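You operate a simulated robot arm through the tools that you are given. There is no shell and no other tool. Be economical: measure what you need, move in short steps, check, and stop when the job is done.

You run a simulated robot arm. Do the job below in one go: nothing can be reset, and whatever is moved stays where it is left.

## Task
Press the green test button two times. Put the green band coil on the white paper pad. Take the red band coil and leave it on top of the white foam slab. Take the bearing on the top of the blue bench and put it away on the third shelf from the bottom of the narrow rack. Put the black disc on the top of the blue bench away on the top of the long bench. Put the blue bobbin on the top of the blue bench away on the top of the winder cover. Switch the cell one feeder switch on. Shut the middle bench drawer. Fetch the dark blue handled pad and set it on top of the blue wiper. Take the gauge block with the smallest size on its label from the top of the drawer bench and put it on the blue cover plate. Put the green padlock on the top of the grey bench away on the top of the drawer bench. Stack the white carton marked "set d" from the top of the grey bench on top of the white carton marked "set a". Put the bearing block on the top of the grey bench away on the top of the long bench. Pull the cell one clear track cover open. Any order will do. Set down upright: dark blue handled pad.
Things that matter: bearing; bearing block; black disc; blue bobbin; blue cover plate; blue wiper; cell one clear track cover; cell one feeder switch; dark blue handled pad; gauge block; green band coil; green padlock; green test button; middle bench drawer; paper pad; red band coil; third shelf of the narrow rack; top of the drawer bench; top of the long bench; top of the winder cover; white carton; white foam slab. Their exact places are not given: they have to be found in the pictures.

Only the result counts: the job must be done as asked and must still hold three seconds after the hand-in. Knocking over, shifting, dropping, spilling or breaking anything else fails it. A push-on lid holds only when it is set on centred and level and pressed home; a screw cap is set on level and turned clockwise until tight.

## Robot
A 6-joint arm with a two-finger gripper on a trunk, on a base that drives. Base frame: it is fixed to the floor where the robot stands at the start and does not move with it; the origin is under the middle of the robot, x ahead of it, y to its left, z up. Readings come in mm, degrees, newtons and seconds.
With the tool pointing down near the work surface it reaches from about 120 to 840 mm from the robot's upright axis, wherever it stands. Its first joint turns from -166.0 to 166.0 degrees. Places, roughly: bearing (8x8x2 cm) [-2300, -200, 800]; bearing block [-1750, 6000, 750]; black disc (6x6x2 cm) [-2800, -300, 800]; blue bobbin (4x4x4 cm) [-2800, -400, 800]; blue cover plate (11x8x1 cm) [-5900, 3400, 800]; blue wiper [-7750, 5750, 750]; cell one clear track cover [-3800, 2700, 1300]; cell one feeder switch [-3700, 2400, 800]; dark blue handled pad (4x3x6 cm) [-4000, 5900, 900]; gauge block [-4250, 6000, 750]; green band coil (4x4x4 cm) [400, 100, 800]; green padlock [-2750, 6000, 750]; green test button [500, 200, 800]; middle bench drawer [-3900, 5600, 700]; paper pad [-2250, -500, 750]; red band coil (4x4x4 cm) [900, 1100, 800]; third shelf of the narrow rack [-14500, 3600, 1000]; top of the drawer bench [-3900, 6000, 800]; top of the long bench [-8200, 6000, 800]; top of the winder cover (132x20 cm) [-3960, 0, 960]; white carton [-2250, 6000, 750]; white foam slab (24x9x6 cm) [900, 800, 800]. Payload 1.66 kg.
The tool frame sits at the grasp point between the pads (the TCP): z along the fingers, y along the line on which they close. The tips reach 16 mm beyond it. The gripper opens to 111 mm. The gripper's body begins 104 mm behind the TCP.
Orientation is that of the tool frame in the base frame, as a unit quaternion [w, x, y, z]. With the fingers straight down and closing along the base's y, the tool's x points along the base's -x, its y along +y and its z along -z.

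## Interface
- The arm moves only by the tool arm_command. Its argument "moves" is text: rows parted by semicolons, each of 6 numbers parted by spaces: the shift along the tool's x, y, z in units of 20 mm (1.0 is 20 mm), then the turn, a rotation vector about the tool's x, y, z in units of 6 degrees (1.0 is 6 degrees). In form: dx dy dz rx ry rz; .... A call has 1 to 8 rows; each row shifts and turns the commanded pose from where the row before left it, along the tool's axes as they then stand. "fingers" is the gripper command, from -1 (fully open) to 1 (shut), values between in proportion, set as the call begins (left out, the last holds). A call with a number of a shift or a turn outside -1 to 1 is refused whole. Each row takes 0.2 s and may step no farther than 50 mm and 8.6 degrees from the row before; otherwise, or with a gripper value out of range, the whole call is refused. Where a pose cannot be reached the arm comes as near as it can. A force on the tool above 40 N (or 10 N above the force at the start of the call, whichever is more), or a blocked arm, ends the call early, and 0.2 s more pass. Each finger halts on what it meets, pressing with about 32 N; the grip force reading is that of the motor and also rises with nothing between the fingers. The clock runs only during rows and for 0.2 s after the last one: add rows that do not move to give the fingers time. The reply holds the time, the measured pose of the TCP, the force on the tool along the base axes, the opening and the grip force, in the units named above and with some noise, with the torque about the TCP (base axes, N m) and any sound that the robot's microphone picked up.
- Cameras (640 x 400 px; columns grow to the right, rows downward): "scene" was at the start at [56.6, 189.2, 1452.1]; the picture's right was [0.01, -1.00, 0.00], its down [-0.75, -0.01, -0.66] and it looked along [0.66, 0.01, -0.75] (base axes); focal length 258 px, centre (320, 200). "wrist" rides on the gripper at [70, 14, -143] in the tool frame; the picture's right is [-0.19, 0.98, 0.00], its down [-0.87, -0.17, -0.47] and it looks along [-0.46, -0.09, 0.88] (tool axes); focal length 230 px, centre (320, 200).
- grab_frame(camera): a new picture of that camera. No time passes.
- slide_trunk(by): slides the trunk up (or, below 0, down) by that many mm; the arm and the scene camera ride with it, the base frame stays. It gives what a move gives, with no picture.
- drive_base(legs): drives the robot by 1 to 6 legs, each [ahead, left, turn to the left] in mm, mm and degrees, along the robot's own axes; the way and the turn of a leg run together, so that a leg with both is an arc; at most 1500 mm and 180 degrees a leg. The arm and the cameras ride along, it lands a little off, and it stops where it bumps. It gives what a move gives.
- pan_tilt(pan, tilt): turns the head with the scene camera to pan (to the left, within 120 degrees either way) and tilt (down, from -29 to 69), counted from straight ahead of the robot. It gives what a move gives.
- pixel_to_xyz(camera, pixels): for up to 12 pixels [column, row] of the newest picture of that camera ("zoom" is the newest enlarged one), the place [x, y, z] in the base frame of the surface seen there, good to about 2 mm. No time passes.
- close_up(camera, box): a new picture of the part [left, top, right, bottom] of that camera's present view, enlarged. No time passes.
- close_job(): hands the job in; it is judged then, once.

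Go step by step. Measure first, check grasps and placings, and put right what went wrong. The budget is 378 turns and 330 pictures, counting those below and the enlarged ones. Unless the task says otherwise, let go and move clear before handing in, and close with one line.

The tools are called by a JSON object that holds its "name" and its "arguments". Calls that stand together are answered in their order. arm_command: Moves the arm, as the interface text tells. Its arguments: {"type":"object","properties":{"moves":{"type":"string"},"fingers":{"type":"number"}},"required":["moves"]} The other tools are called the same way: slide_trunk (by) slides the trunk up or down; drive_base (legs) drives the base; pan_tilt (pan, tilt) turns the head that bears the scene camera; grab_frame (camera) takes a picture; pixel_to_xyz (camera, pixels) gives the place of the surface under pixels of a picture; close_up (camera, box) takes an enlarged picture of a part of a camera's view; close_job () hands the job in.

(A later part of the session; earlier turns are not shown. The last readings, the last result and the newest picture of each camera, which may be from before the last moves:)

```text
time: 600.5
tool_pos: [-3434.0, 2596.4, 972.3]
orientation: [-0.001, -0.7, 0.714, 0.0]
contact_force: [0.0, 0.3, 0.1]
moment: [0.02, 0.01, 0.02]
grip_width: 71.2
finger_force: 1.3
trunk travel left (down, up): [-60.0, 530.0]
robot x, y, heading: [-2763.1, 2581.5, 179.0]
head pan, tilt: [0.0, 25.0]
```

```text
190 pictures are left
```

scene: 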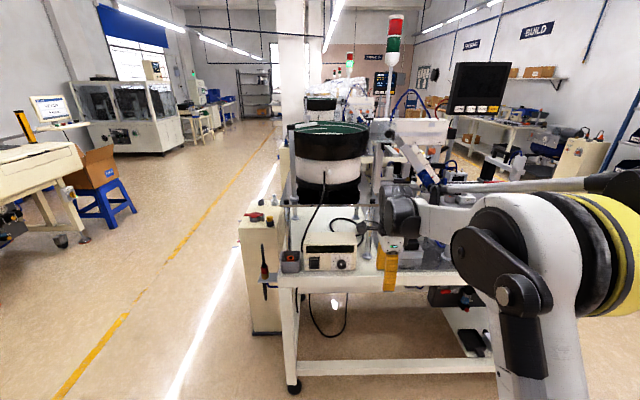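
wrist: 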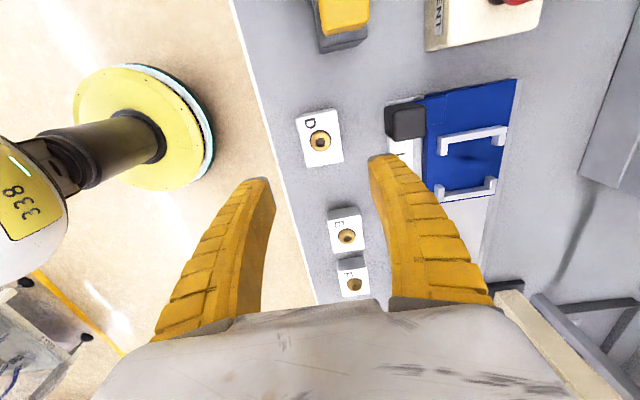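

Retract the arm for a better view, and pan right.

{"name": "arm_command", "arguments": {"moves": "0 -1 -1 0 0 0; 0 -1 -1 0 0 0; 0 -1 0 0 0 0; 0 -1 0 0 0 0; 0 -1 0 0 0 0; 0 -1 0 0 0 0; 0 -1 0 0 0 0; 0 -1 0 0 0 0"}}

{"name": "pan_tilt", "arguments": {"pan": 0, "tilt": 20}}

{"name": "grab_frame", "arguments": {"camera": "scene"}}

{"name": "close_up", "arguments": {"camera": "scene", "box": [230, 100, 460, 310]}}

```text
time: 602.3
tool_pos: [-3272.1, 2592.2, 1011.1]
orientation: [-0.001, -0.7, 0.714, 0.001]
contact_force: [-0.4, -0.2, -0.8]
moment: [0.01, 0.02, -0.01]
grip_width: 71.0
finger_force: 1.8
trunk travel left (down, up): [-60.0, 530.0]
robot x, y, heading: [-2764.6, 2576.4, 179.2]
head pan, tilt: [0.0, 25.0]
```

```text
time: 603.0
tool_pos: [-3272.5, 2593.2, 1010.7]
orientation: [0.0, -0.701, 0.714, 0.001]
contact_force: [-0.2, -0.4, -0.3]
moment: [0.01, 0.0, -0.04]
grip_width: 71.1
finger_force: 1.6
trunk travel left (down, up): [-60.0, 530.0]
robot x, y, heading: [-2764.0, 2580.7, 178.9]
head pan, tilt: [0.0, 20.0]
```

```text
189 pictures are left
```

scene: 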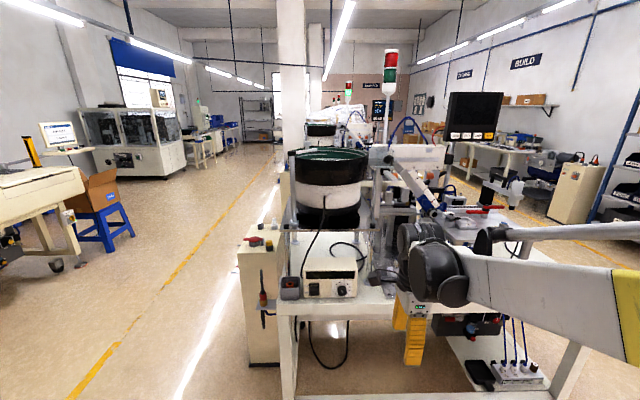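

```text
1.90 times, centred on (345, 205) of scene
```

zoom: 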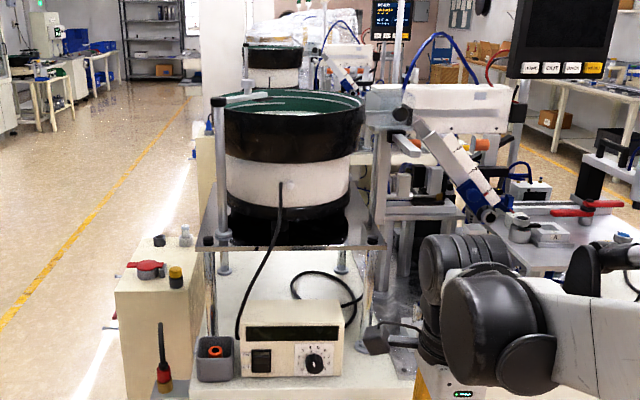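

The feeder controller is at (330,280) with a rocker on its front. Zoom in and measure.

{"name": "close_up", "arguments": {"camera": "scene", "box": [270, 240, 390, 320]}}

{"name": "pixel_to_xyz", "arguments": {"camera": "zoom", "pixels": [[240, 250], [240, 272], [240, 228], [225, 250], [255, 250], [180, 180], [420, 250], [350, 255], [100, 240], [300, 180], [300, 300], [100, 330]]}}

```text
5.00 times, centred on (330, 280) of scene
```

zoom: 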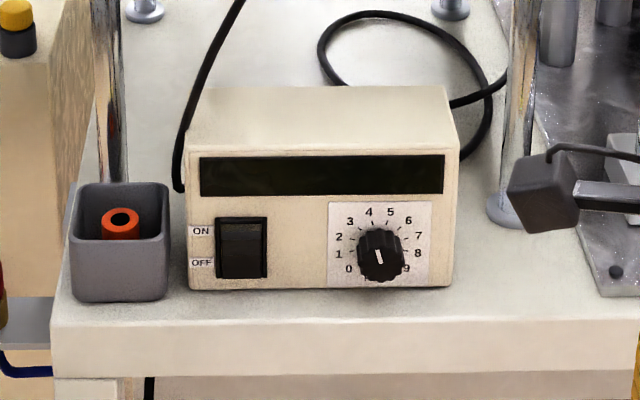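

```text
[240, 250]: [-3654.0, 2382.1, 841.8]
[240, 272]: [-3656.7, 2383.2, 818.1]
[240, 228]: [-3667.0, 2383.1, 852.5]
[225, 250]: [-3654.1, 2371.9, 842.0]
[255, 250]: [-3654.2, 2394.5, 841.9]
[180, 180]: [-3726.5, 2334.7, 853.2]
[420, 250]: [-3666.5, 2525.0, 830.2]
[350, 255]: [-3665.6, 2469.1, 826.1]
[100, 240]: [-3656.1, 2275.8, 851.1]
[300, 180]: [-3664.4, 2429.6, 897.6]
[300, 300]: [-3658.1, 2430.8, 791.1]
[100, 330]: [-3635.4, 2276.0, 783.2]
```

The rocker is on the front face at (−3654,2383), ON at the top (z≈847). Restore the tool roll (−90°), then tilt the closed fingers forward.

{"name": "arm_command", "arguments": {"moves": "0 0 0 0 0 -1; 0 0 0 0 0 -1; 0 0 0 0 0 -1; 0 0 0 0 0 -1; 0 0 0 0 0 -1; 0 0 0 0 0 -1; 0 0 0 0 0 -1; 0 0 0 0 0 -1", "fingers": 1}}

{"name": "arm_command", "arguments": {"moves": "0 0 0 0 0 -1; 0 0 0 0 0 -1; 0 0 0 0 0 -1; 0 0 0 0 0 -1; 0 0 0 0 0 -1; 0 0 0 0 0 -1; 0 0 0 0 0 -1; 0 0 0 0 0 0"}}

{"name": "arm_command", "arguments": {"moves": "0 0 0 0 -1 0; 0 0 0 0 -1 0; 0 0 0 0 -1 0; 0 0 0 0 -1 0; 0 0 0 0 -1 0; 0 0 0 0 -1 0; 0 0 0 0 -1 0; 0 0 0 0 -1 0"}}

{"name": "arm_command", "arguments": {"moves": "0 0 0 0 -1 0; 0 0 0 0 -1 0; 0 0 0 0 -1 0; 0 0 0 0 -1 0; 0 0 0 0 -1 0; 0 0 0 0 -1 0; 0 0 0 0 0 0"}}

```text
time: 604.8
tool_pos: [-3273.5, 2592.6, 1010.8]
orientation: [0.001, 0.93, -0.367, -0.001]
contact_force: [0.7, 0.4, -0.3]
moment: [-0.02, 0.01, 0.0]
grip_width: 0.0
finger_force: 28.7
trunk travel left (down, up): [-60.0, 530.0]
robot x, y, heading: [-2763.4, 2579.0, 178.9]
head pan, tilt: [0.0, 20.0]
```

```text
time: 606.6
tool_pos: [-3274.6, 2592.7, 1011.6]
orientation: [0.0, 1.0, -0.008, -0.001]
contact_force: [0.7, 0.6, -0.5]
moment: [0.0, -0.02, 0.01]
grip_width: 0.0
finger_force: 28.3
trunk travel left (down, up): [-60.0, 530.0]
robot x, y, heading: [-2761.9, 2583.6, 178.9]
head pan, tilt: [0.0, 20.0]
```

```text
time: 608.4
tool_pos: [-3274.1, 2592.4, 1011.3]
orientation: [-0.005, 0.913, -0.008, -0.408]
contact_force: [0.7, -0.8, 0.6]
moment: [0.02, -0.04, 0.01]
grip_width: 0.0
finger_force: 28.6
trunk travel left (down, up): [-60.0, 530.0]
robot x, y, heading: [-2764.0, 2579.5, 179.0]
head pan, tilt: [0.0, 20.0]
```

```text
time: 610.0
tool_pos: [-3283.6, 2592.7, 1069.3]
orientation: [-0.007, 0.743, -0.007, -0.669]
contact_force: [-0.7, 0.1, 0.1]
moment: [0.01, -0.02, 0.0]
grip_width: 0.0
finger_force: 28.6
out of reach, approached as far as the arm can: row 4, 5, 6
trunk travel left (down, up): [-60.0, 530.0]
robot x, y, heading: [-2761.8, 2578.7, 179.2]
head pan, tilt: [0.0, 20.0]
```

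Fingers nearly horizontal, pointing −x. Lower the trunk 60, then reach forward and down.

{"name": "slide_trunk", "arguments": {"by": -60}}

{"name": "arm_command", "arguments": {"moves": "0.3 0 1 0 0 0; 0.3 0 1 0 0 0; 0.3 0 1 0 0 0; 0.3 0 1 0 0 0; 0.5 0 1 0 0 0; 0.5 0 1 0 0 0; 0.5 0 1 0 0 0; 0.5 0 1 0 0 0"}}

{"name": "arm_command", "arguments": {"moves": "1 0 0.5 0 0 0; 1 0 0.5 0 0 0; 1 0 0.2 0 0 0; 0.5 0 0 0 0 0; 0 0 0 0 0 0"}}

```text
time: 611.0
tool_pos: [-3283.1, 2592.6, 1008.9]
orientation: [-0.006, 0.743, -0.006, -0.669]
contact_force: [0.0, 1.1, -1.1]
moment: [0.01, -0.01, 0.01]
grip_width: 0.3
finger_force: 28.5
trunk travel left (down, up): [0.0, 590.0]
robot x, y, heading: [-2759.5, 2580.2, 178.8]
head pan, tilt: [0.0, 20.0]
```

```text
time: 612.8
tool_pos: [-3442.9, 2593.6, 940.1]
orientation: [-0.006, 0.744, -0.006, -0.668]
contact_force: [0.7, 1.5, 0.1]
moment: [0.0, -0.02, -0.01]
grip_width: 0.2
finger_force: 29.2
out of reach, approached as far as the arm can: row 1, 3, 5
trunk travel left (down, up): [0.0, 590.0]
robot x, y, heading: [-2762.8, 2580.6, 178.8]
head pan, tilt: [0.0, 20.0]
```

```text
time: 614.0
tool_pos: [-3489.2, 2595.2, 901.5]
orientation: [-0.006, 0.743, -0.006, -0.669]
contact_force: [0.7, -1.0, -0.4]
moment: [0.01, 0.01, -0.02]
grip_width: 0.0
finger_force: 28.7
out of reach, approached as far as the arm can: row 1, 2, 3, 4
trunk travel left (down, up): [0.0, 590.0]
robot x, y, heading: [-2765.6, 2583.9, 178.9]
head pan, tilt: [0.0, 20.0]
```

Reduce tilt by 18° so the wrist is higher, then lower further.

{"name": "arm_command", "arguments": {"moves": "0 0 0.8 0 1 0; 0 0 0.8 0 1 0; 0 0 0.5 0 1 0; 0.9 0 0 0 0 0; 0.9 0 0 0 0 0; 0.8 0 0 0 0 0; 0 0 0 0 0 0"}}

```text
time: 615.6
tool_pos: [-3507.4, 2597.8, 846.7]
orientation: [-0.005, 0.839, -0.007, -0.544]
contact_force: [-0.3, 0.1, -0.5]
moment: [0.01, 0.02, -0.03]
grip_width: 0.3
finger_force: 28.1
trunk travel left (down, up): [0.0, 590.0]
robot x, y, heading: [-2762.7, 2580.9, 179.1]
head pan, tilt: [0.0, 20.0]
```

Lower 6 mm more, then drive left 214 and ahead 90.

{"name": "arm_command", "arguments": {"moves": "0.3 0 0 0 0 0; 0 0 0 0 0 0"}}

{"name": "drive_base", "arguments": {"legs": [[0, 214, 0], [85, 0, 0]]}}

{"name": "grab_frame", "arguments": {"camera": "scene"}}

{"name": "grab_frame", "arguments": {"camera": "wrist"}}

```text
time: 616.2
tool_pos: [-3505.1, 2598.3, 841.7]
orientation: [-0.005, 0.838, -0.008, -0.545]
contact_force: [-0.4, -0.5, 0.8]
moment: [0.02, 0.04, 0.01]
grip_width: 0.0
finger_force: 28.5
trunk travel left (down, up): [0.0, 590.0]
robot x, y, heading: [-2761.8, 2580.8, 179.0]
head pan, tilt: [0.0, 20.0]
```

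```text
time: 618.5
tool_pos: [-3594.6, 2386.8, 841.1]
orientation: [-0.005, 0.839, -0.008, -0.544]
contact_force: [0.6, 0.1, 0.4]
moment: [0.01, -0.03, 0.02]
grip_width: 0.0
finger_force: 29.0
trunk travel left (down, up): [0.0, 590.0]
robot x, y, heading: [-2852.7, 2368.9, 178.8]
head pan, tilt: [0.0, 20.0]
```

```text
186 pictures are left
```

scene: 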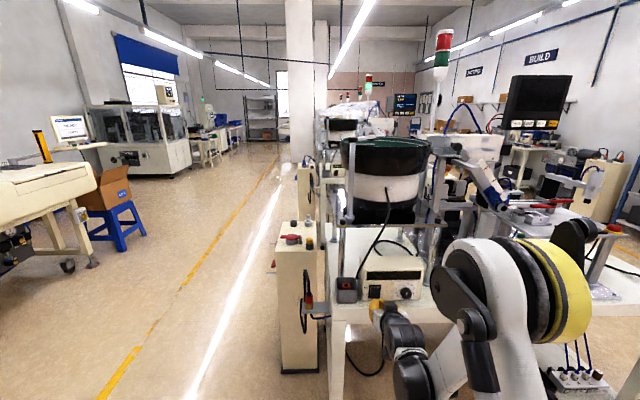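

```text
185 pictures are left
```

wrist: 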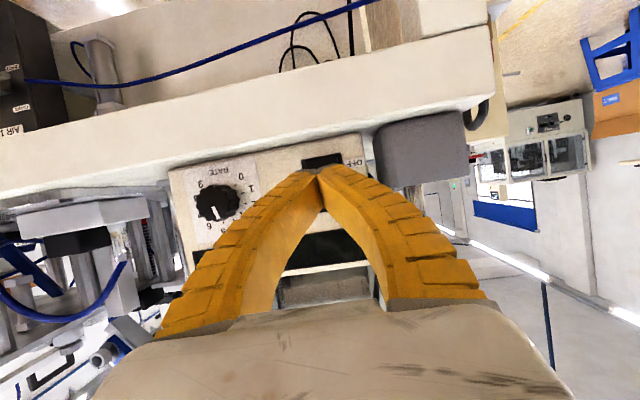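

Aligned in front of the rocker. Advance 30 mm, then in small steps.

{"name": "arm_command", "arguments": {"moves": "-0.41 0.15 0.91 0 0 0; -0.2 0 0.46 0 0 0; 0 0 0 0 0 0"}}

{"name": "close_up", "arguments": {"camera": "scene", "box": [330, 240, 450, 330]}}

```text
time: 619.3
tool_pos: [-3624.7, 2382.9, 841.5]
orientation: [-0.006, 0.839, -0.009, -0.544]
contact_force: [-0.9, -0.2, 0.6]
moment: [-0.01, -0.02, 0.0]
grip_width: 0.0
finger_force: 27.7
trunk travel left (down, up): [0.0, 590.0]
robot x, y, heading: [-2850.6, 2367.7, 178.7]
head pan, tilt: [0.0, 20.0]
```

```text
4.44 times, centred on (390, 285) of scene
```

zoom: 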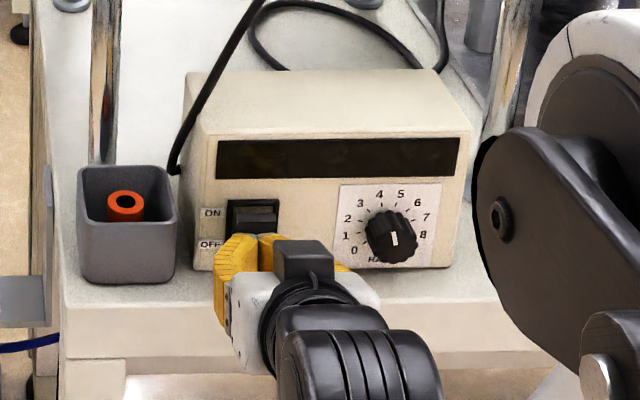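

Tip seems a little low; raise 6 mm and push forward in small steps.

{"name": "arm_command", "arguments": {"moves": "-0.3 0 -0.1 0 0 0; -0.1 0 0.22 0 0 0; -0.1 0 0.22 0 0 0; 0 0 0 0 0 0"}}

{"name": "close_up", "arguments": {"camera": "scene", "box": [340, 260, 430, 320]}}

```text
time: 620.3
tool_pos: [-3634.6, 2383.2, 847.6]
orientation: [-0.006, 0.839, -0.009, -0.545]
contact_force: [0.1, 0.0, -0.5]
moment: [0.0, 0.0, 0.02]
grip_width: 0.2
finger_force: 29.1
trunk travel left (down, up): [0.0, 590.0]
robot x, y, heading: [-2850.0, 2366.0, 178.7]
head pan, tilt: [0.0, 20.0]
```

```text
6.67 times, centred on (385, 290) of scene
```

zoom: 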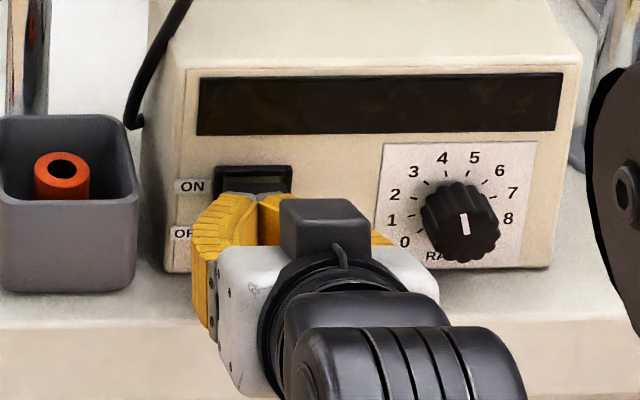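

At the ON half. Push in 3–4 mm steps.

{"name": "arm_command", "arguments": {"moves": "-0.08 0 0.18 0 0 0; -0.08 0 0.18 0 0 0; -0.06 0 0.14 0 0 0; 0 0 0 0 0 0"}}

```text
time: 621.3
tool_pos: [-3644.1, 2382.8, 847.6]
orientation: [-0.007, 0.839, -0.01, -0.544]
contact_force: [32.4, 2.2, -12.9]
moment: [-0.25, 0.03, -0.08]
grip_width: 6.0
finger_force: 28.4
trunk travel left (down, up): [0.0, 590.0]
robot x, y, heading: [-2850.5, 2367.3, 178.5]
head pan, tilt: [0.0, 20.0]
```

32 N and no click: I'm hitting the frame above the paddle, whose top edge is near z 845. Back off, lower 13 mm, and push again.

{"name": "arm_command", "arguments": {"moves": "0.4 0 -0.9 0 0 0; 0.62 0 0.28 0 0 0; 0 0 0 0 0 0"}}

{"name": "close_up", "arguments": {"camera": "scene", "box": [340, 260, 430, 320]}}

```text
time: 622.1
tool_pos: [-3625.9, 2382.7, 835.5]
orientation: [-0.006, 0.839, -0.009, -0.544]
contact_force: [-0.8, 0.5, 0.4]
moment: [-0.01, 0.03, -0.01]
grip_width: 0.2
finger_force: 28.3
trunk travel left (down, up): [0.0, 590.0]
robot x, y, heading: [-2849.8, 2366.1, 178.7]
head pan, tilt: [0.0, 20.0]
```

```text
6.67 times, centred on (385, 290) of scene
```

zoom: 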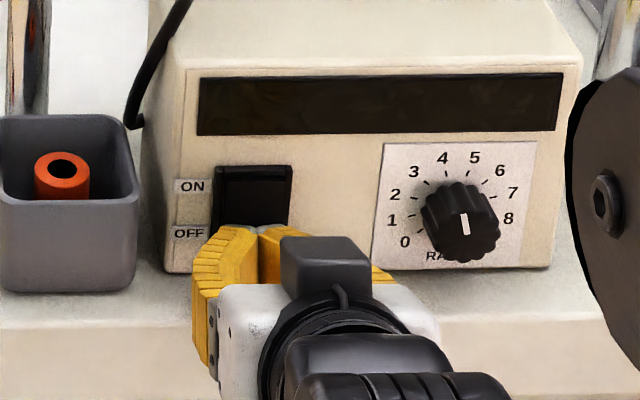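

The rocker's look has changed. Back the base off and inspect it.

{"name": "drive_base", "arguments": {"legs": [[-100, 0, 0]]}}

{"name": "grab_frame", "arguments": {"camera": "scene"}}

{"name": "close_up", "arguments": {"camera": "scene", "box": [330, 235, 440, 310]}}

```text
time: 623.3
tool_pos: [-3526.7, 2381.4, 834.6]
orientation: [-0.005, 0.839, -0.008, -0.545]
contact_force: [0.2, -0.1, -0.1]
moment: [0.01, 0.03, 0.02]
grip_width: 0.1
finger_force: 28.2
trunk travel left (down, up): [0.0, 590.0]
robot x, y, heading: [-2748.8, 2366.2, 178.8]
head pan, tilt: [0.0, 20.0]
```

```text
181 pictures are left
```

scene: 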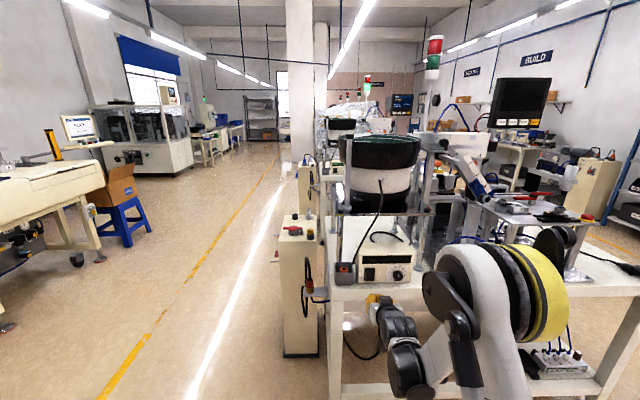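

```text
5.33 times, centred on (385, 272) of scene
```

zoom: 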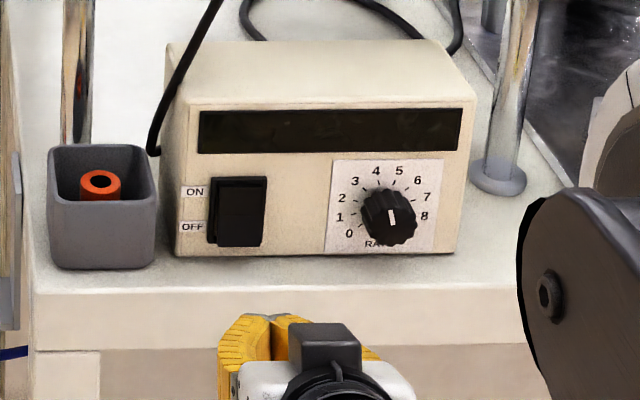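

{"name": "pixel_to_xyz", "arguments": {"camera": "zoom", "pixels": [[240, 186], [240, 195], [240, 205], [240, 215], [240, 225], [240, 235], [240, 242]]}}

```text
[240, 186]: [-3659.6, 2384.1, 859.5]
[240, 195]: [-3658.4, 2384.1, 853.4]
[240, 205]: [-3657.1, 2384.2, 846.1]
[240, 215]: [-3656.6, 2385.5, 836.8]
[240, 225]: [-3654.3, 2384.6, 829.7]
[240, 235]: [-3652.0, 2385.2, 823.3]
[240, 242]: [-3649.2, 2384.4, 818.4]
```

The rocker is flipped to ON. Now look for the clear track cover; zoom near the bowl outlet.

{"name": "close_up", "arguments": {"camera": "scene", "box": [330, 100, 560, 250]}}

{"name": "close_up", "arguments": {"camera": "scene", "box": [400, 120, 500, 200]}}

```text
2.67 times, centred on (445, 175) of scene
```

zoom: 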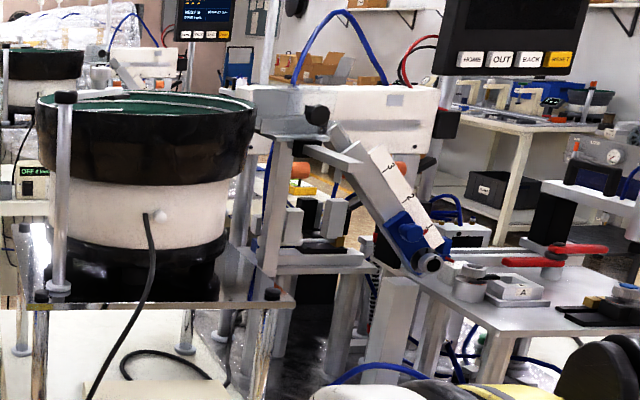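

```text
5.00 times, centred on (450, 160) of scene
```

zoom: 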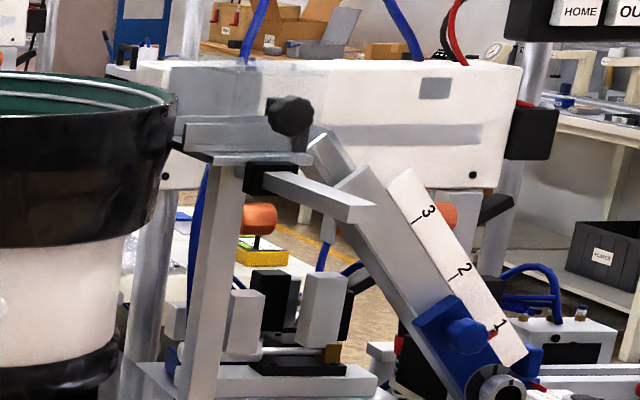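

The clear cover seems to sit over the track with a black knob at zoom (290,118). Measure around it.

{"name": "pixel_to_xyz", "arguments": {"camera": "zoom", "pixels": [[290, 118], [275, 110], [305, 120], [290, 132], [290, 102], [230, 135], [200, 135], [230, 90], [250, 155], [200, 80], [300, 160], [180, 150]]}}

{"name": "close_up", "arguments": {"camera": "scene", "box": [420, 125, 470, 165]}}

```text
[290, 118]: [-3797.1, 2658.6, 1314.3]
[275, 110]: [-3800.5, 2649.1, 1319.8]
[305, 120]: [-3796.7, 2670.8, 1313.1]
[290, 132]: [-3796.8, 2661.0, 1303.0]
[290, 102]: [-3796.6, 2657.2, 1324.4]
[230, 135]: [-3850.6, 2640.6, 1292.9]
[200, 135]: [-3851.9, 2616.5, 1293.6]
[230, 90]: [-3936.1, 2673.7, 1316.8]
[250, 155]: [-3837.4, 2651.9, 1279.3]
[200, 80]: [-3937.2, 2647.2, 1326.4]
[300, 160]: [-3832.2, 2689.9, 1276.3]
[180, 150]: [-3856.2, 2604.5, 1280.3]
```

```text
10.00 times, centred on (445, 145) of scene
```

zoom: 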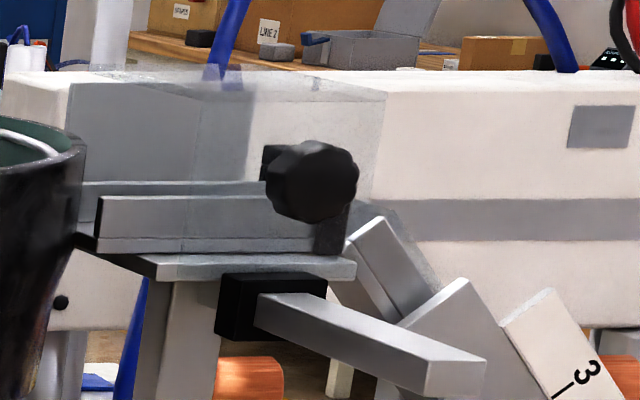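

Raise the trunk 400 to look down on the cover.

{"name": "slide_trunk", "arguments": {"by": 420}}

{"name": "pan_tilt", "arguments": {"pan": -12, "tilt": 32}}

{"name": "grab_frame", "arguments": {"camera": "scene"}}

```text
refused: 420 is not a number from -400 to 400
```

```text
time: 624.0
tool_pos: [-3527.6, 2380.5, 833.7]
orientation: [-0.006, 0.838, -0.009, -0.545]
contact_force: [0.0, 0.5, -0.2]
moment: [-0.03, 0.01, -0.01]
grip_width: 0.0
finger_force: 28.7
trunk travel left (down, up): [0.0, 590.0]
robot x, y, heading: [-2752.5, 2364.6, 178.7]
head pan, tilt: [-12.0, 32.0]
```

```text
176 pictures are left
```

scene: 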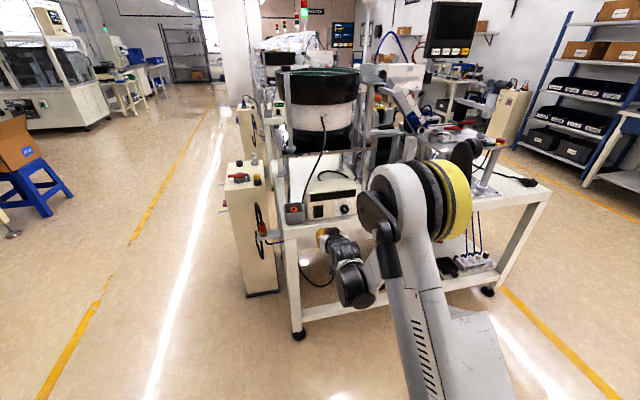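

{"name": "drive_base", "arguments": {"legs": [[-120, -200, 0]]}}

{"name": "slide_trunk", "arguments": {"by": 400}}

{"name": "pan_tilt", "arguments": {"pan": 0, "tilt": 28}}

{"name": "grab_frame", "arguments": {"camera": "scene"}}

```text
time: 625.8
tool_pos: [-3404.3, 2574.9, 833.3]
orientation: [-0.004, 0.839, -0.006, -0.545]
contact_force: [0.0, 0.4, -0.6]
moment: [0.01, 0.02, -0.01]
grip_width: 0.0
finger_force: 28.3
trunk travel left (down, up): [0.0, 590.0]
robot x, y, heading: [-2627.8, 2563.8, 179.0]
head pan, tilt: [-12.0, 32.0]
```

```text
time: 629.6
tool_pos: [-3403.6, 2575.0, 1232.9]
orientation: [-0.006, 0.839, -0.007, -0.543]
contact_force: [-0.8, 0.1, -0.1]
moment: [-0.01, 0.01, 0.01]
grip_width: 0.0
finger_force: 29.3
trunk travel left (down, up): [-400.0, 190.0]
robot x, y, heading: [-2627.9, 2560.7, 178.9]
head pan, tilt: [-12.0, 32.0]
```

```text
time: 630.3
tool_pos: [-3404.0, 2574.3, 1233.5]
orientation: [-0.005, 0.839, -0.007, -0.544]
contact_force: [-0.1, 1.3, -0.2]
moment: [-0.01, 0.01, 0.02]
grip_width: 0.0
finger_force: 28.7
trunk travel left (down, up): [-400.0, 190.0]
robot x, y, heading: [-2627.7, 2565.4, 179.1]
head pan, tilt: [0.0, 28.0]
```

```text
175 pictures are left
```

scene: 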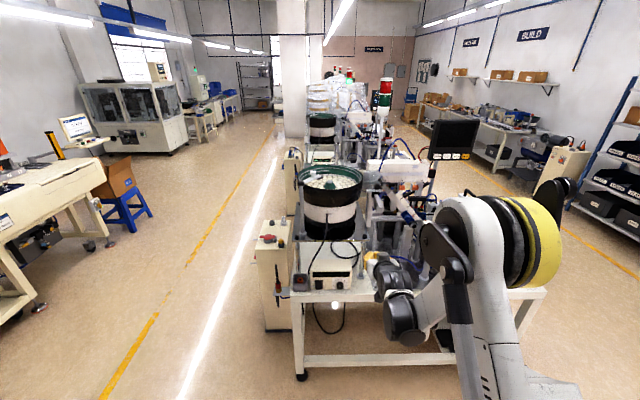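

{"name": "close_up", "arguments": {"camera": "scene", "box": [340, 130, 450, 220]}}

{"name": "pixel_to_xyz", "arguments": {"camera": "zoom", "pixels": [[150, 200], [200, 200], [180, 230]]}}

```text
4.44 times, centred on (395, 175) of scene
```

zoom: 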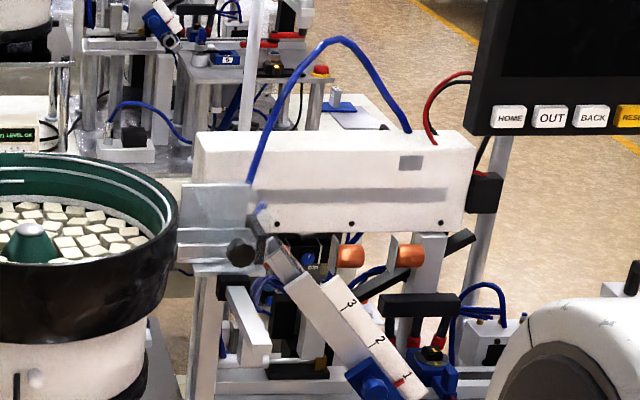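

```text
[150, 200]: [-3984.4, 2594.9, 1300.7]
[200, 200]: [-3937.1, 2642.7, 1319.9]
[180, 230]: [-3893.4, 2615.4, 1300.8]
```

{"name": "close_up", "arguments": {"camera": "scene", "box": [360, 165, 410, 205]}}

{"name": "pixel_to_xyz", "arguments": {"camera": "zoom", "pixels": [[100, 130], [200, 130], [250, 150], [100, 185], [150, 200], [200, 200], [260, 240], [100, 230], [100, 260], [160, 270], [300, 240], [235, 240]]}}

```text
10.00 times, centred on (385, 185) of scene
```

zoom: 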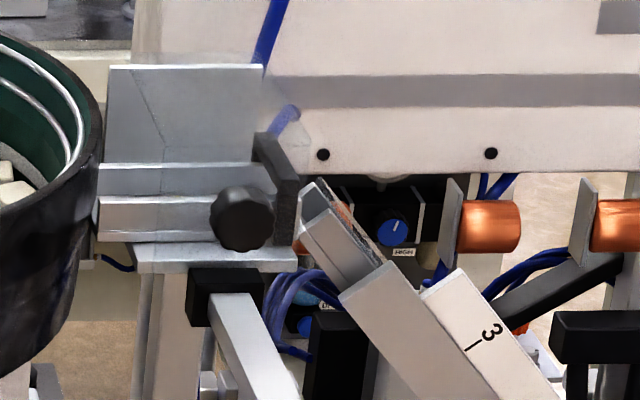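

```text
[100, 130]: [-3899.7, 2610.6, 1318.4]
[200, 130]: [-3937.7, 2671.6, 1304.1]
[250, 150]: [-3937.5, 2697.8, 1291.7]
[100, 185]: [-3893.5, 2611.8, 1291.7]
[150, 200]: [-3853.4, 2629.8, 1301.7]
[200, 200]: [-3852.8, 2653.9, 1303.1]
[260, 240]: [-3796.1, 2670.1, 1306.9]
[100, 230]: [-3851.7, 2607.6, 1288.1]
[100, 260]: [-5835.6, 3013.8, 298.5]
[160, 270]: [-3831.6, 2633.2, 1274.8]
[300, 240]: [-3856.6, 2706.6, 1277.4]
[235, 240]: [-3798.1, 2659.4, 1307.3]
```

The cover geometry is unclear. Untilt the arm, tuck it, and come closer with the camera.

{"name": "arm_command", "arguments": {"moves": "0 0 -1 0 1 0; 0 0 -1 0 1 0; 0 0 -1 0 1 0; 0 0 -1 0 1 0; 0 0 -1 0 1 0; 0 0 -0.5 0 1 0; 0 0 0 0 1 0; 0 0 0 0 1 0"}}

{"name": "arm_command", "arguments": {"moves": "1 1 0 0 1 0; 1 1 0 0 1 0; 1 1 0 0 1 0; 1 1 0 0 0 0; 1 1 0 0 0 0; 1 1 0 0 0 0; 0 1 0 0 0 0; 0 1 0 0 0 0"}}

{"name": "drive_base", "arguments": {"legs": [[380, 0, 0]]}}

{"name": "pan_tilt", "arguments": {"pan": -10, "tilt": 40}}

{"name": "grab_frame", "arguments": {"camera": "scene"}}

```text
time: 632.1
tool_pos: [-3318.0, 2573.2, 1300.9]
orientation: [-0.001, 0.988, -0.009, -0.155]
contact_force: [-0.4, -0.8, 0.4]
moment: [-0.01, 0.01, 0.03]
grip_width: 0.1
finger_force: 28.5
trunk travel left (down, up): [-400.0, 190.0]
robot x, y, heading: [-2629.9, 2560.6, 178.8]
head pan, tilt: [0.0, 28.0]
```

```text
time: 633.9
tool_pos: [-3202.8, 2408.8, 1288.5]
orientation: [-0.001, 1.0, -0.009, 0.001]
contact_force: [1.2, -0.4, -0.6]
moment: [0.02, 0.02, -0.01]
grip_width: 0.0
finger_force: 29.1
trunk travel left (down, up): [-400.0, 190.0]
robot x, y, heading: [-2630.5, 2559.2, 179.1]
head pan, tilt: [0.0, 28.0]
```

```text
time: 636.3
tool_pos: [-3578.7, 2420.3, 1288.8]
orientation: [0.0, 1.0, -0.01, 0.001]
contact_force: [-0.2, -0.3, 0.0]
moment: [0.01, -0.04, -0.03]
grip_width: 0.2
finger_force: 28.9
trunk travel left (down, up): [-400.0, 190.0]
robot x, y, heading: [-3002.2, 2566.7, 178.6]
head pan, tilt: [0.0, 28.0]
```

```text
time: 637.0
tool_pos: [-3578.0, 2420.5, 1288.8]
orientation: [-0.001, 1.0, -0.01, 0.0]
contact_force: [-0.4, 0.8, 0.3]
moment: [0.0, 0.0, 0.02]
grip_width: 0.0
finger_force: 29.0
trunk travel left (down, up): [-400.0, 190.0]
robot x, y, heading: [-3005.8, 2570.4, 178.5]
head pan, tilt: [-10.0, 40.0]
```

```text
172 pictures are left
```

scene: 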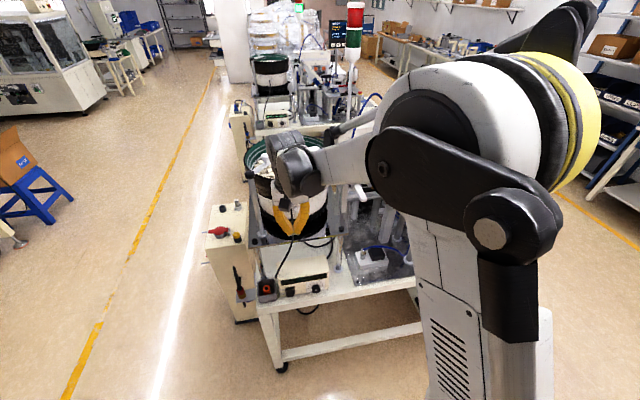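

Use the wrist camera from above: raise and move toward y≈2660.

{"name": "arm_command", "arguments": {"moves": "0 -1 -1 0 0 0; 0 -1 -1 0 0 0; 0 -1 -1 0 0 0; 0 -1 -1 0 0 0; 0 -1 -1 0 0 0; 0 -1 -1 0 0 0; 0 -1 -1 0 0 0; 0 -1 -0.5 0 0 0"}}

{"name": "arm_command", "arguments": {"moves": "0 -1 0 0 0 0; 0 -1 0 0 0 0; 0 -1 0 0 0 0; -1 -1 0 0 0 0; -1 0 0 0 0 0"}}

{"name": "grab_frame", "arguments": {"camera": "wrist"}}

```text
time: 638.8
tool_pos: [-3574.1, 2581.1, 1437.8]
orientation: [0.0, 1.0, -0.01, 0.001]
contact_force: [-0.7, 0.1, -1.1]
moment: [-0.03, 0.02, 0.0]
grip_width: 0.0
finger_force: 28.5
trunk travel left (down, up): [-400.0, 190.0]
robot x, y, heading: [-3000.8, 2573.6, 178.7]
head pan, tilt: [-10.0, 40.0]
```

```text
time: 640.0
tool_pos: [-3614.5, 2660.3, 1438.9]
orientation: [-0.001, 1.0, -0.009, 0.0]
contact_force: [-1.1, -1.4, 0.5]
moment: [0.01, -0.01, -0.03]
grip_width: 0.0
finger_force: 28.4
trunk travel left (down, up): [-400.0, 190.0]
robot x, y, heading: [-3005.7, 2568.7, 178.6]
head pan, tilt: [-10.0, 40.0]
```

```text
171 pictures are left
```

wrist: 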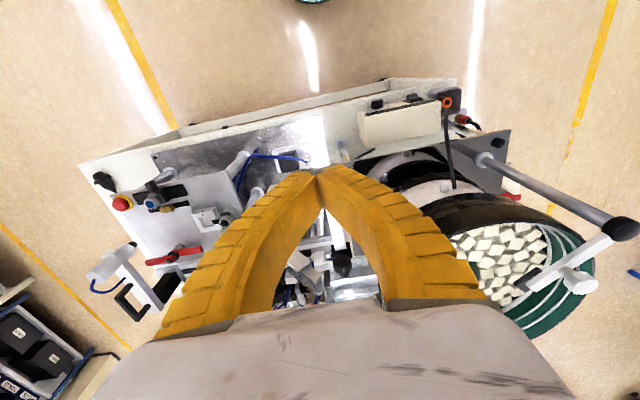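

{"name": "arm_command", "arguments": {"moves": "-1 0 -0.5 0 0 0; -1 0 -0.5 0 0 0; -1 0 -0.5 0 0 0; -1 0 -0.5 0 0 0; -1 0 0 0 0 0; -1 0 0 0 0 0", "fingers": -1}}

{"name": "grab_frame", "arguments": {"camera": "wrist"}}

{"name": "close_up", "arguments": {"camera": "wrist", "box": [230, 120, 420, 280]}}

```text
time: 641.4
tool_pos: [-3735.0, 2662.7, 1477.9]
orientation: [-0.001, 1.0, -0.01, 0.002]
contact_force: [0.2, 0.1, -0.4]
moment: [-0.01, -0.01, 0.02]
grip_width: 110.8
finger_force: 0.0
trunk travel left (down, up): [-400.0, 190.0]
robot x, y, heading: [-2998.9, 2568.7, 178.8]
head pan, tilt: [-10.0, 40.0]
```

```text
170 pictures are left
```

wrist: 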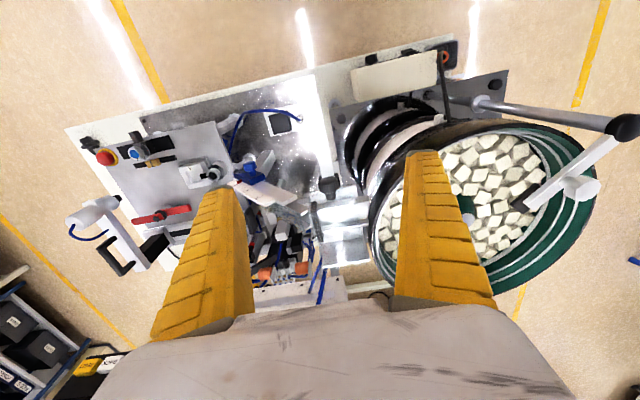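

```text
2.50 times, centred on (325, 200) of wrist
```

zoom: 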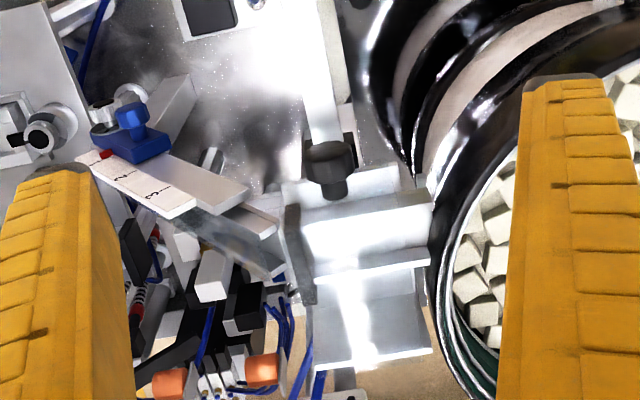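

{"name": "pixel_to_xyz", "arguments": {"camera": "zoom", "pixels": [[330, 155], [334, 192], [360, 195], [360, 225], [400, 225], [340, 265], [400, 262], [330, 330], [400, 330], [380, 365], [295, 215], [300, 285]]}}

{"name": "close_up", "arguments": {"camera": "wrist", "box": [300, 170, 380, 280]}}

```text
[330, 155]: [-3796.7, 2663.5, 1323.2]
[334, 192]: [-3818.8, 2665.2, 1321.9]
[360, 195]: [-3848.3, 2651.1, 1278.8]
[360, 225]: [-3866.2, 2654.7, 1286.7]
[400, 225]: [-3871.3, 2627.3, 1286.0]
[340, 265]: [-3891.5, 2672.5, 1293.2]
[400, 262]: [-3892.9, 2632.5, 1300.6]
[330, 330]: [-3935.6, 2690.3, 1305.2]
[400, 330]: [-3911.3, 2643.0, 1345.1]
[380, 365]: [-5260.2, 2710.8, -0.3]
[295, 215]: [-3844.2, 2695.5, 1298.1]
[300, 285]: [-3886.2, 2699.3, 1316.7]
```

```text
3.64 times, centred on (340, 225) of wrist
```

zoom: 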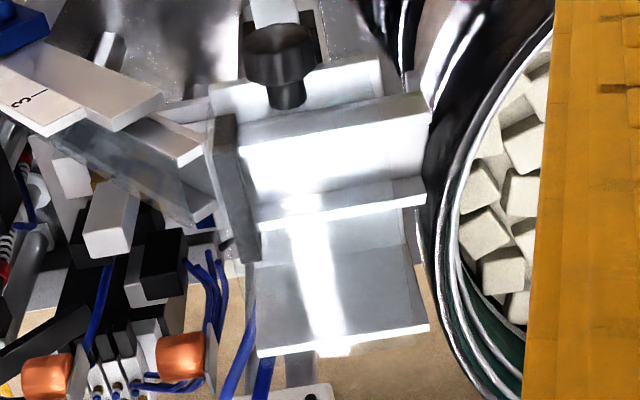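

The knob is a mushroom at x −3797…−3815, y 2662, z≈1314. I'll grip it from above and feel which way the cover moves. Drive 80 closer, align.

{"name": "drive_base", "arguments": {"legs": [[80, 0, 0]]}}

{"name": "arm_command", "arguments": {"moves": "0.35 0 1 0 0 0; 0 0 1 0 0 0; 0 0 1 0 0 0; 0 0 0 0 0 0", "fingers": -0.2}}

{"name": "grab_frame", "arguments": {"camera": "wrist"}}

```text
time: 642.5
tool_pos: [-3813.1, 2663.7, 1477.6]
orientation: [-0.001, 1.0, -0.01, 0.001]
contact_force: [0.2, 0.5, 0.4]
moment: [-0.03, -0.07, 0.01]
grip_width: 110.9
finger_force: 0.0
trunk travel left (down, up): [-400.0, 190.0]
robot x, y, heading: [-3077.2, 2572.6, 178.8]
head pan, tilt: [-10.0, 40.0]
```

```text
time: 643.5
tool_pos: [-3805.1, 2663.7, 1417.1]
orientation: [-0.001, 1.0, -0.01, 0.0]
contact_force: [0.0, 0.0, 0.9]
moment: [0.01, 0.0, -0.01]
grip_width: 68.4
finger_force: 1.0
trunk travel left (down, up): [-400.0, 190.0]
robot x, y, heading: [-3081.7, 2571.3, 178.9]
head pan, tilt: [-10.0, 40.0]
```

```text
167 pictures are left
```

wrist: 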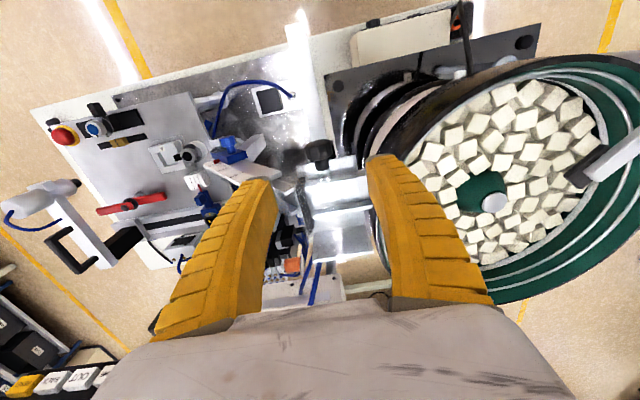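

{"name": "close_up", "arguments": {"camera": "wrist", "box": [270, 120, 400, 290]}}

{"name": "pixel_to_xyz", "arguments": {"camera": "zoom", "pixels": [[240, 90], [240, 75], [240, 110], [225, 90], [258, 90], [310, 190], [310, 220], [310, 260], [310, 290], [310, 310], [240, 250], [350, 280]]}}

```text
2.35 times, centred on (335, 205) of wrist
```

zoom: 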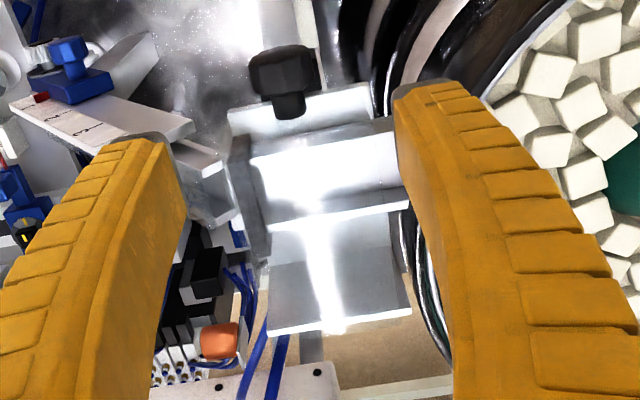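

```text
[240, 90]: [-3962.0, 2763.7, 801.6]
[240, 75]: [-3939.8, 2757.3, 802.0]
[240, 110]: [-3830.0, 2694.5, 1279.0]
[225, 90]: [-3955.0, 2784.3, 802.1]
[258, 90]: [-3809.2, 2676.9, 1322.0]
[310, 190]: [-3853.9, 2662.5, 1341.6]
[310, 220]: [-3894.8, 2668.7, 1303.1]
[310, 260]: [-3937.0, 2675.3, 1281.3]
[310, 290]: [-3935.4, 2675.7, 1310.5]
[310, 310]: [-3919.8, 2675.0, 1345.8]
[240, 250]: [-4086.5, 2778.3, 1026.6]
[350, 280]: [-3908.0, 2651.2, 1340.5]
```

Cover top is at z≈1342, with the knob on its front. Descend on the knob and grip.

{"name": "arm_command", "arguments": {"moves": "0 0 1 0 0 0; 0 0 1 0 0 0; 0 0 1 0 0 0; 0 0 1 0 0 0; 0 0 0.9 0 0 0; 0 0 0 0 0 0"}}

{"name": "close_up", "arguments": {"camera": "wrist", "box": [240, 100, 400, 260]}}

```text
time: 644.9
tool_pos: [-3805.7, 2664.7, 1320.4]
orientation: [0.0, 1.0, -0.01, 0.0]
contact_force: [-0.7, 0.1, -0.1]
moment: [0.0, -0.01, 0.02]
grip_width: 68.4
finger_force: 1.8
trunk travel left (down, up): [-400.0, 190.0]
robot x, y, heading: [-3082.6, 2573.3, 178.8]
head pan, tilt: [-10.0, 40.0]
```

```text
2.50 times, centred on (320, 180) of wrist
```

zoom: 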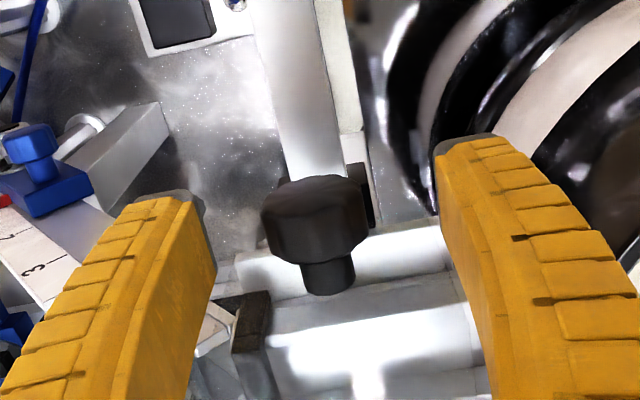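

Close on the knob.

{"name": "arm_command", "arguments": {"moves": "0 0 0.2 0 0 0; 0 0 0 0 0 0", "fingers": 0.2}}

{"name": "arm_command", "arguments": {"moves": "0 0 0 0 0 0; 0 0 0 0 0 0; 0 0 0 0 0 0", "fingers": 1}}

```text
time: 645.5
tool_pos: [-3804.6, 2664.0, 1317.4]
orientation: [-0.001, 1.0, -0.009, 0.0]
contact_force: [0.3, 0.5, 0.0]
moment: [0.01, 0.01, -0.04]
grip_width: 46.5
finger_force: 1.5
trunk travel left (down, up): [-400.0, 190.0]
robot x, y, heading: [-3082.8, 2570.7, 179.0]
head pan, tilt: [-10.0, 40.0]
```

```text
time: 646.3
tool_pos: [-3805.7, 2664.7, 1316.9]
orientation: [0.0, 1.0, -0.01, 0.001]
contact_force: [0.2, 4.8, -2.2]
moment: [-0.03, 0.05, 0.29]
grip_width: 27.0
finger_force: 33.6
trunk travel left (down, up): [-400.0, 190.0]
robot x, y, heading: [-3083.3, 2567.5, 178.8]
head pan, tilt: [-10.0, 40.0]
```

Gripped (27 mm). Test: lift 6 mm.

{"name": "arm_command", "arguments": {"moves": "0 0 -0.1 0 0 0; 0 0 -0.1 0 0 0; 0 0 -0.1 0 0 0; 0 0 0 0 0 0"}}

```text
time: 647.3
tool_pos: [-3808.1, 2665.0, 1321.5]
orientation: [0.001, 1.0, -0.01, 0.001]
contact_force: [1.6, 5.2, -19.2]
moment: [0.07, 0.26, -0.01]
grip_width: 20.8
finger_force: 34.2
trunk travel left (down, up): [-400.0, 190.0]
robot x, y, heading: [-3080.3, 2571.7, 178.8]
head pan, tilt: [-10.0, 40.0]
```

Upward resists (−19 N) and the grip is slipping. Go back down and test pulling +x.

{"name": "arm_command", "arguments": {"moves": "0 0 0.3 0 0 0; 0 0 0 0 0 0; 0.1 0 0 0 0 0; 0.1 0 0 0 0 0; 0.1 0 0 0 0 0; 0 0 0 0 0 0"}}

```text
time: 648.7
tool_pos: [-3799.6, 2664.4, 1316.6]
orientation: [0.0, 1.0, -0.01, 0.0]
contact_force: [-1.4, 9.5, 2.5]
moment: [0.07, 0.17, 0.01]
grip_width: 27.6
finger_force: 33.9
trunk travel left (down, up): [-400.0, 190.0]
robot x, y, heading: [-3083.3, 2571.1, 178.8]
head pan, tilt: [-10.0, 40.0]
```

+x moves freely. Continue pulling 24 mm and look.

{"name": "arm_command", "arguments": {"moves": "0.3 0 0 0 0 0; 0.3 0 0 0 0 0; 0.3 0 0 0 0 0; 0.3 0 0 0 0 0; 0 0 0 0 0 0"}}

{"name": "close_up", "arguments": {"camera": "wrist", "box": [240, 100, 400, 290]}}

```text
time: 649.9
tool_pos: [-3775.7, 2664.2, 1316.1]
orientation: [0.0, 1.0, -0.01, -0.001]
contact_force: [0.3, 11.5, 2.2]
moment: [0.06, 0.17, 0.05]
grip_width: 27.6
finger_force: 34.6
trunk travel left (down, up): [-400.0, 190.0]
robot x, y, heading: [-3077.7, 2571.9, 178.7]
head pan, tilt: [-10.0, 40.0]
```

```text
2.11 times, centred on (320, 195) of wrist
```

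zoom: 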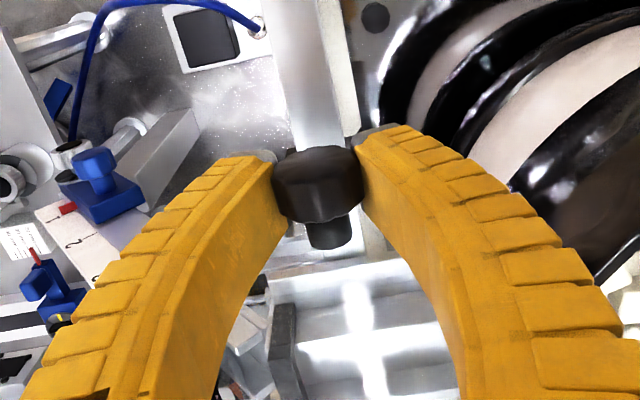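

The cover slides with the knob along +x. Keep pulling, watching for the end stop.

{"name": "arm_command", "arguments": {"moves": "0.6 -0.03 0 0 0 0; 0.6 -0.03 0 0 0 0; 0.6 -0.02 0 0 0 0; 0.6 -0.02 0 0 0 0; 0 0 0 0 0 0"}}

{"name": "arm_command", "arguments": {"moves": "0.5 -0.01 0 0 0 0; 0.5 -0.01 0 0 0 0; 0.5 -0.01 0 0 0 0; 0.5 -0.01 0 0 0 0; 0 0 0 0 0 0"}}

{"name": "grab_frame", "arguments": {"camera": "wrist"}}

```text
time: 651.1
tool_pos: [-3726.3, 2665.4, 1317.0]
orientation: [0.0, 1.0, -0.009, 0.001]
contact_force: [1.2, 6.0, -1.4]
moment: [0.04, 0.14, 0.04]
grip_width: 26.7
finger_force: 33.9
trunk travel left (down, up): [-400.0, 190.0]
robot x, y, heading: [-3084.4, 2569.9, 178.9]
head pan, tilt: [-10.0, 40.0]
```

```text
time: 652.3
tool_pos: [-3686.9, 2665.6, 1318.3]
orientation: [0.0, 1.0, -0.009, 0.001]
contact_force: [1.5, 4.0, -5.9]
moment: [0.06, 0.15, 0.12]
grip_width: 25.6
finger_force: 34.0
trunk travel left (down, up): [-400.0, 190.0]
robot x, y, heading: [-3077.6, 2570.1, 178.8]
head pan, tilt: [-10.0, 40.0]
```

```text
163 pictures are left
```

wrist: 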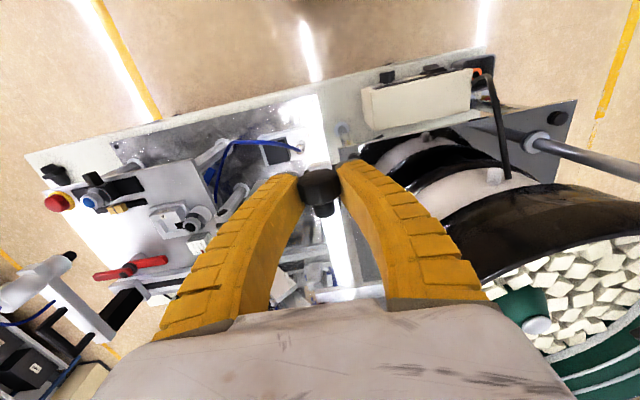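

119 mm so far, no stop. Continue.

{"name": "arm_command", "arguments": {"moves": "0.5 -0.01 0.05 0 0 0; 0.5 -0.01 0.02 0 0 0; 0.5 -0.01 0 0 0 0; 0.5 -0.01 0 0 0 0; 0 0 0 0 0 0"}}

{"name": "grab_frame", "arguments": {"camera": "wrist"}}

```text
time: 653.0
tool_pos: [-3675.3, 2664.8, 1314.1]
orientation: [-0.001, 1.0, -0.008, -0.005]
contact_force: [-22.0, 3.5, -4.1]
moment: [0.06, 0.93, 0.47]
grip_width: 25.9
finger_force: 33.9
trunk travel left (down, up): [-400.0, 190.0]
robot x, y, heading: [-3085.1, 2567.6, 179.1]
head pan, tilt: [-10.0, 40.0]
stopped in row 3: the force on the tool passed its limit at 48 N (the readings are from after the stop); the commanded pose is now the measured one
```

```text
162 pictures are left
```

wrist: 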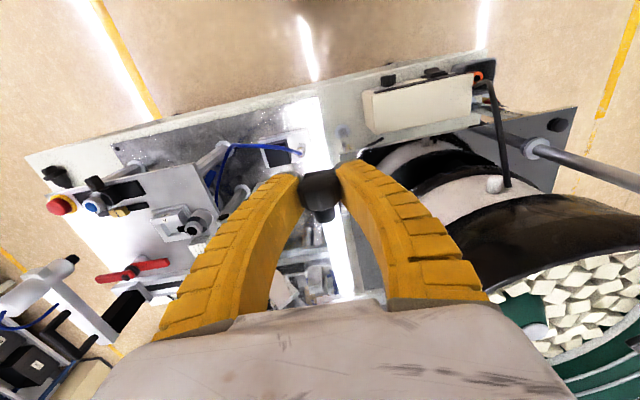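

End stop reached at about 130 mm: the cover is fully open. Release and rise.

{"name": "arm_command", "arguments": {"moves": "0 0 0 0 0 0; 0 0 0 0 0 0", "fingers": -0.2}}

{"name": "arm_command", "arguments": {"moves": "0 0 -1 0 0 0; 0 0 -1 0 0 0; 0 0 -1 0 0 0; 0 0 -1 0 0 0; 0 0 -1 0 0 0; 0 0 -1 0 0 0; 0 0 -1 0 0 0"}}

{"name": "grab_frame", "arguments": {"camera": "wrist"}}

```text
time: 653.6
tool_pos: [-3668.3, 2664.5, 1316.3]
orientation: [-0.001, 1.0, -0.009, -0.004]
contact_force: [0.0, -0.5, -0.1]
moment: [0.0, 0.0, -0.01]
grip_width: 68.3
finger_force: 1.3
trunk travel left (down, up): [-400.0, 190.0]
robot x, y, heading: [-3080.4, 2571.6, 179.0]
head pan, tilt: [-10.0, 40.0]
```

```text
time: 655.2
tool_pos: [-3667.3, 2663.7, 1457.1]
orientation: [-0.001, 1.0, -0.009, -0.004]
contact_force: [-0.8, 0.3, -1.0]
moment: [0.0, 0.01, 0.02]
grip_width: 68.0
finger_force: 1.3
trunk travel left (down, up): [-400.0, 190.0]
robot x, y, heading: [-3080.2, 2572.0, 179.1]
head pan, tilt: [-10.0, 40.0]
```

```text
161 pictures are left
```

wrist: 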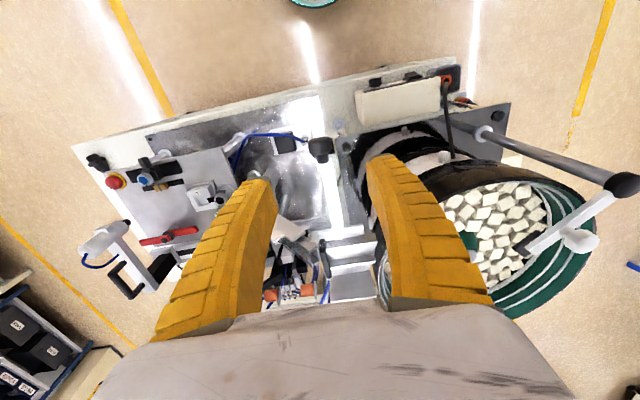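

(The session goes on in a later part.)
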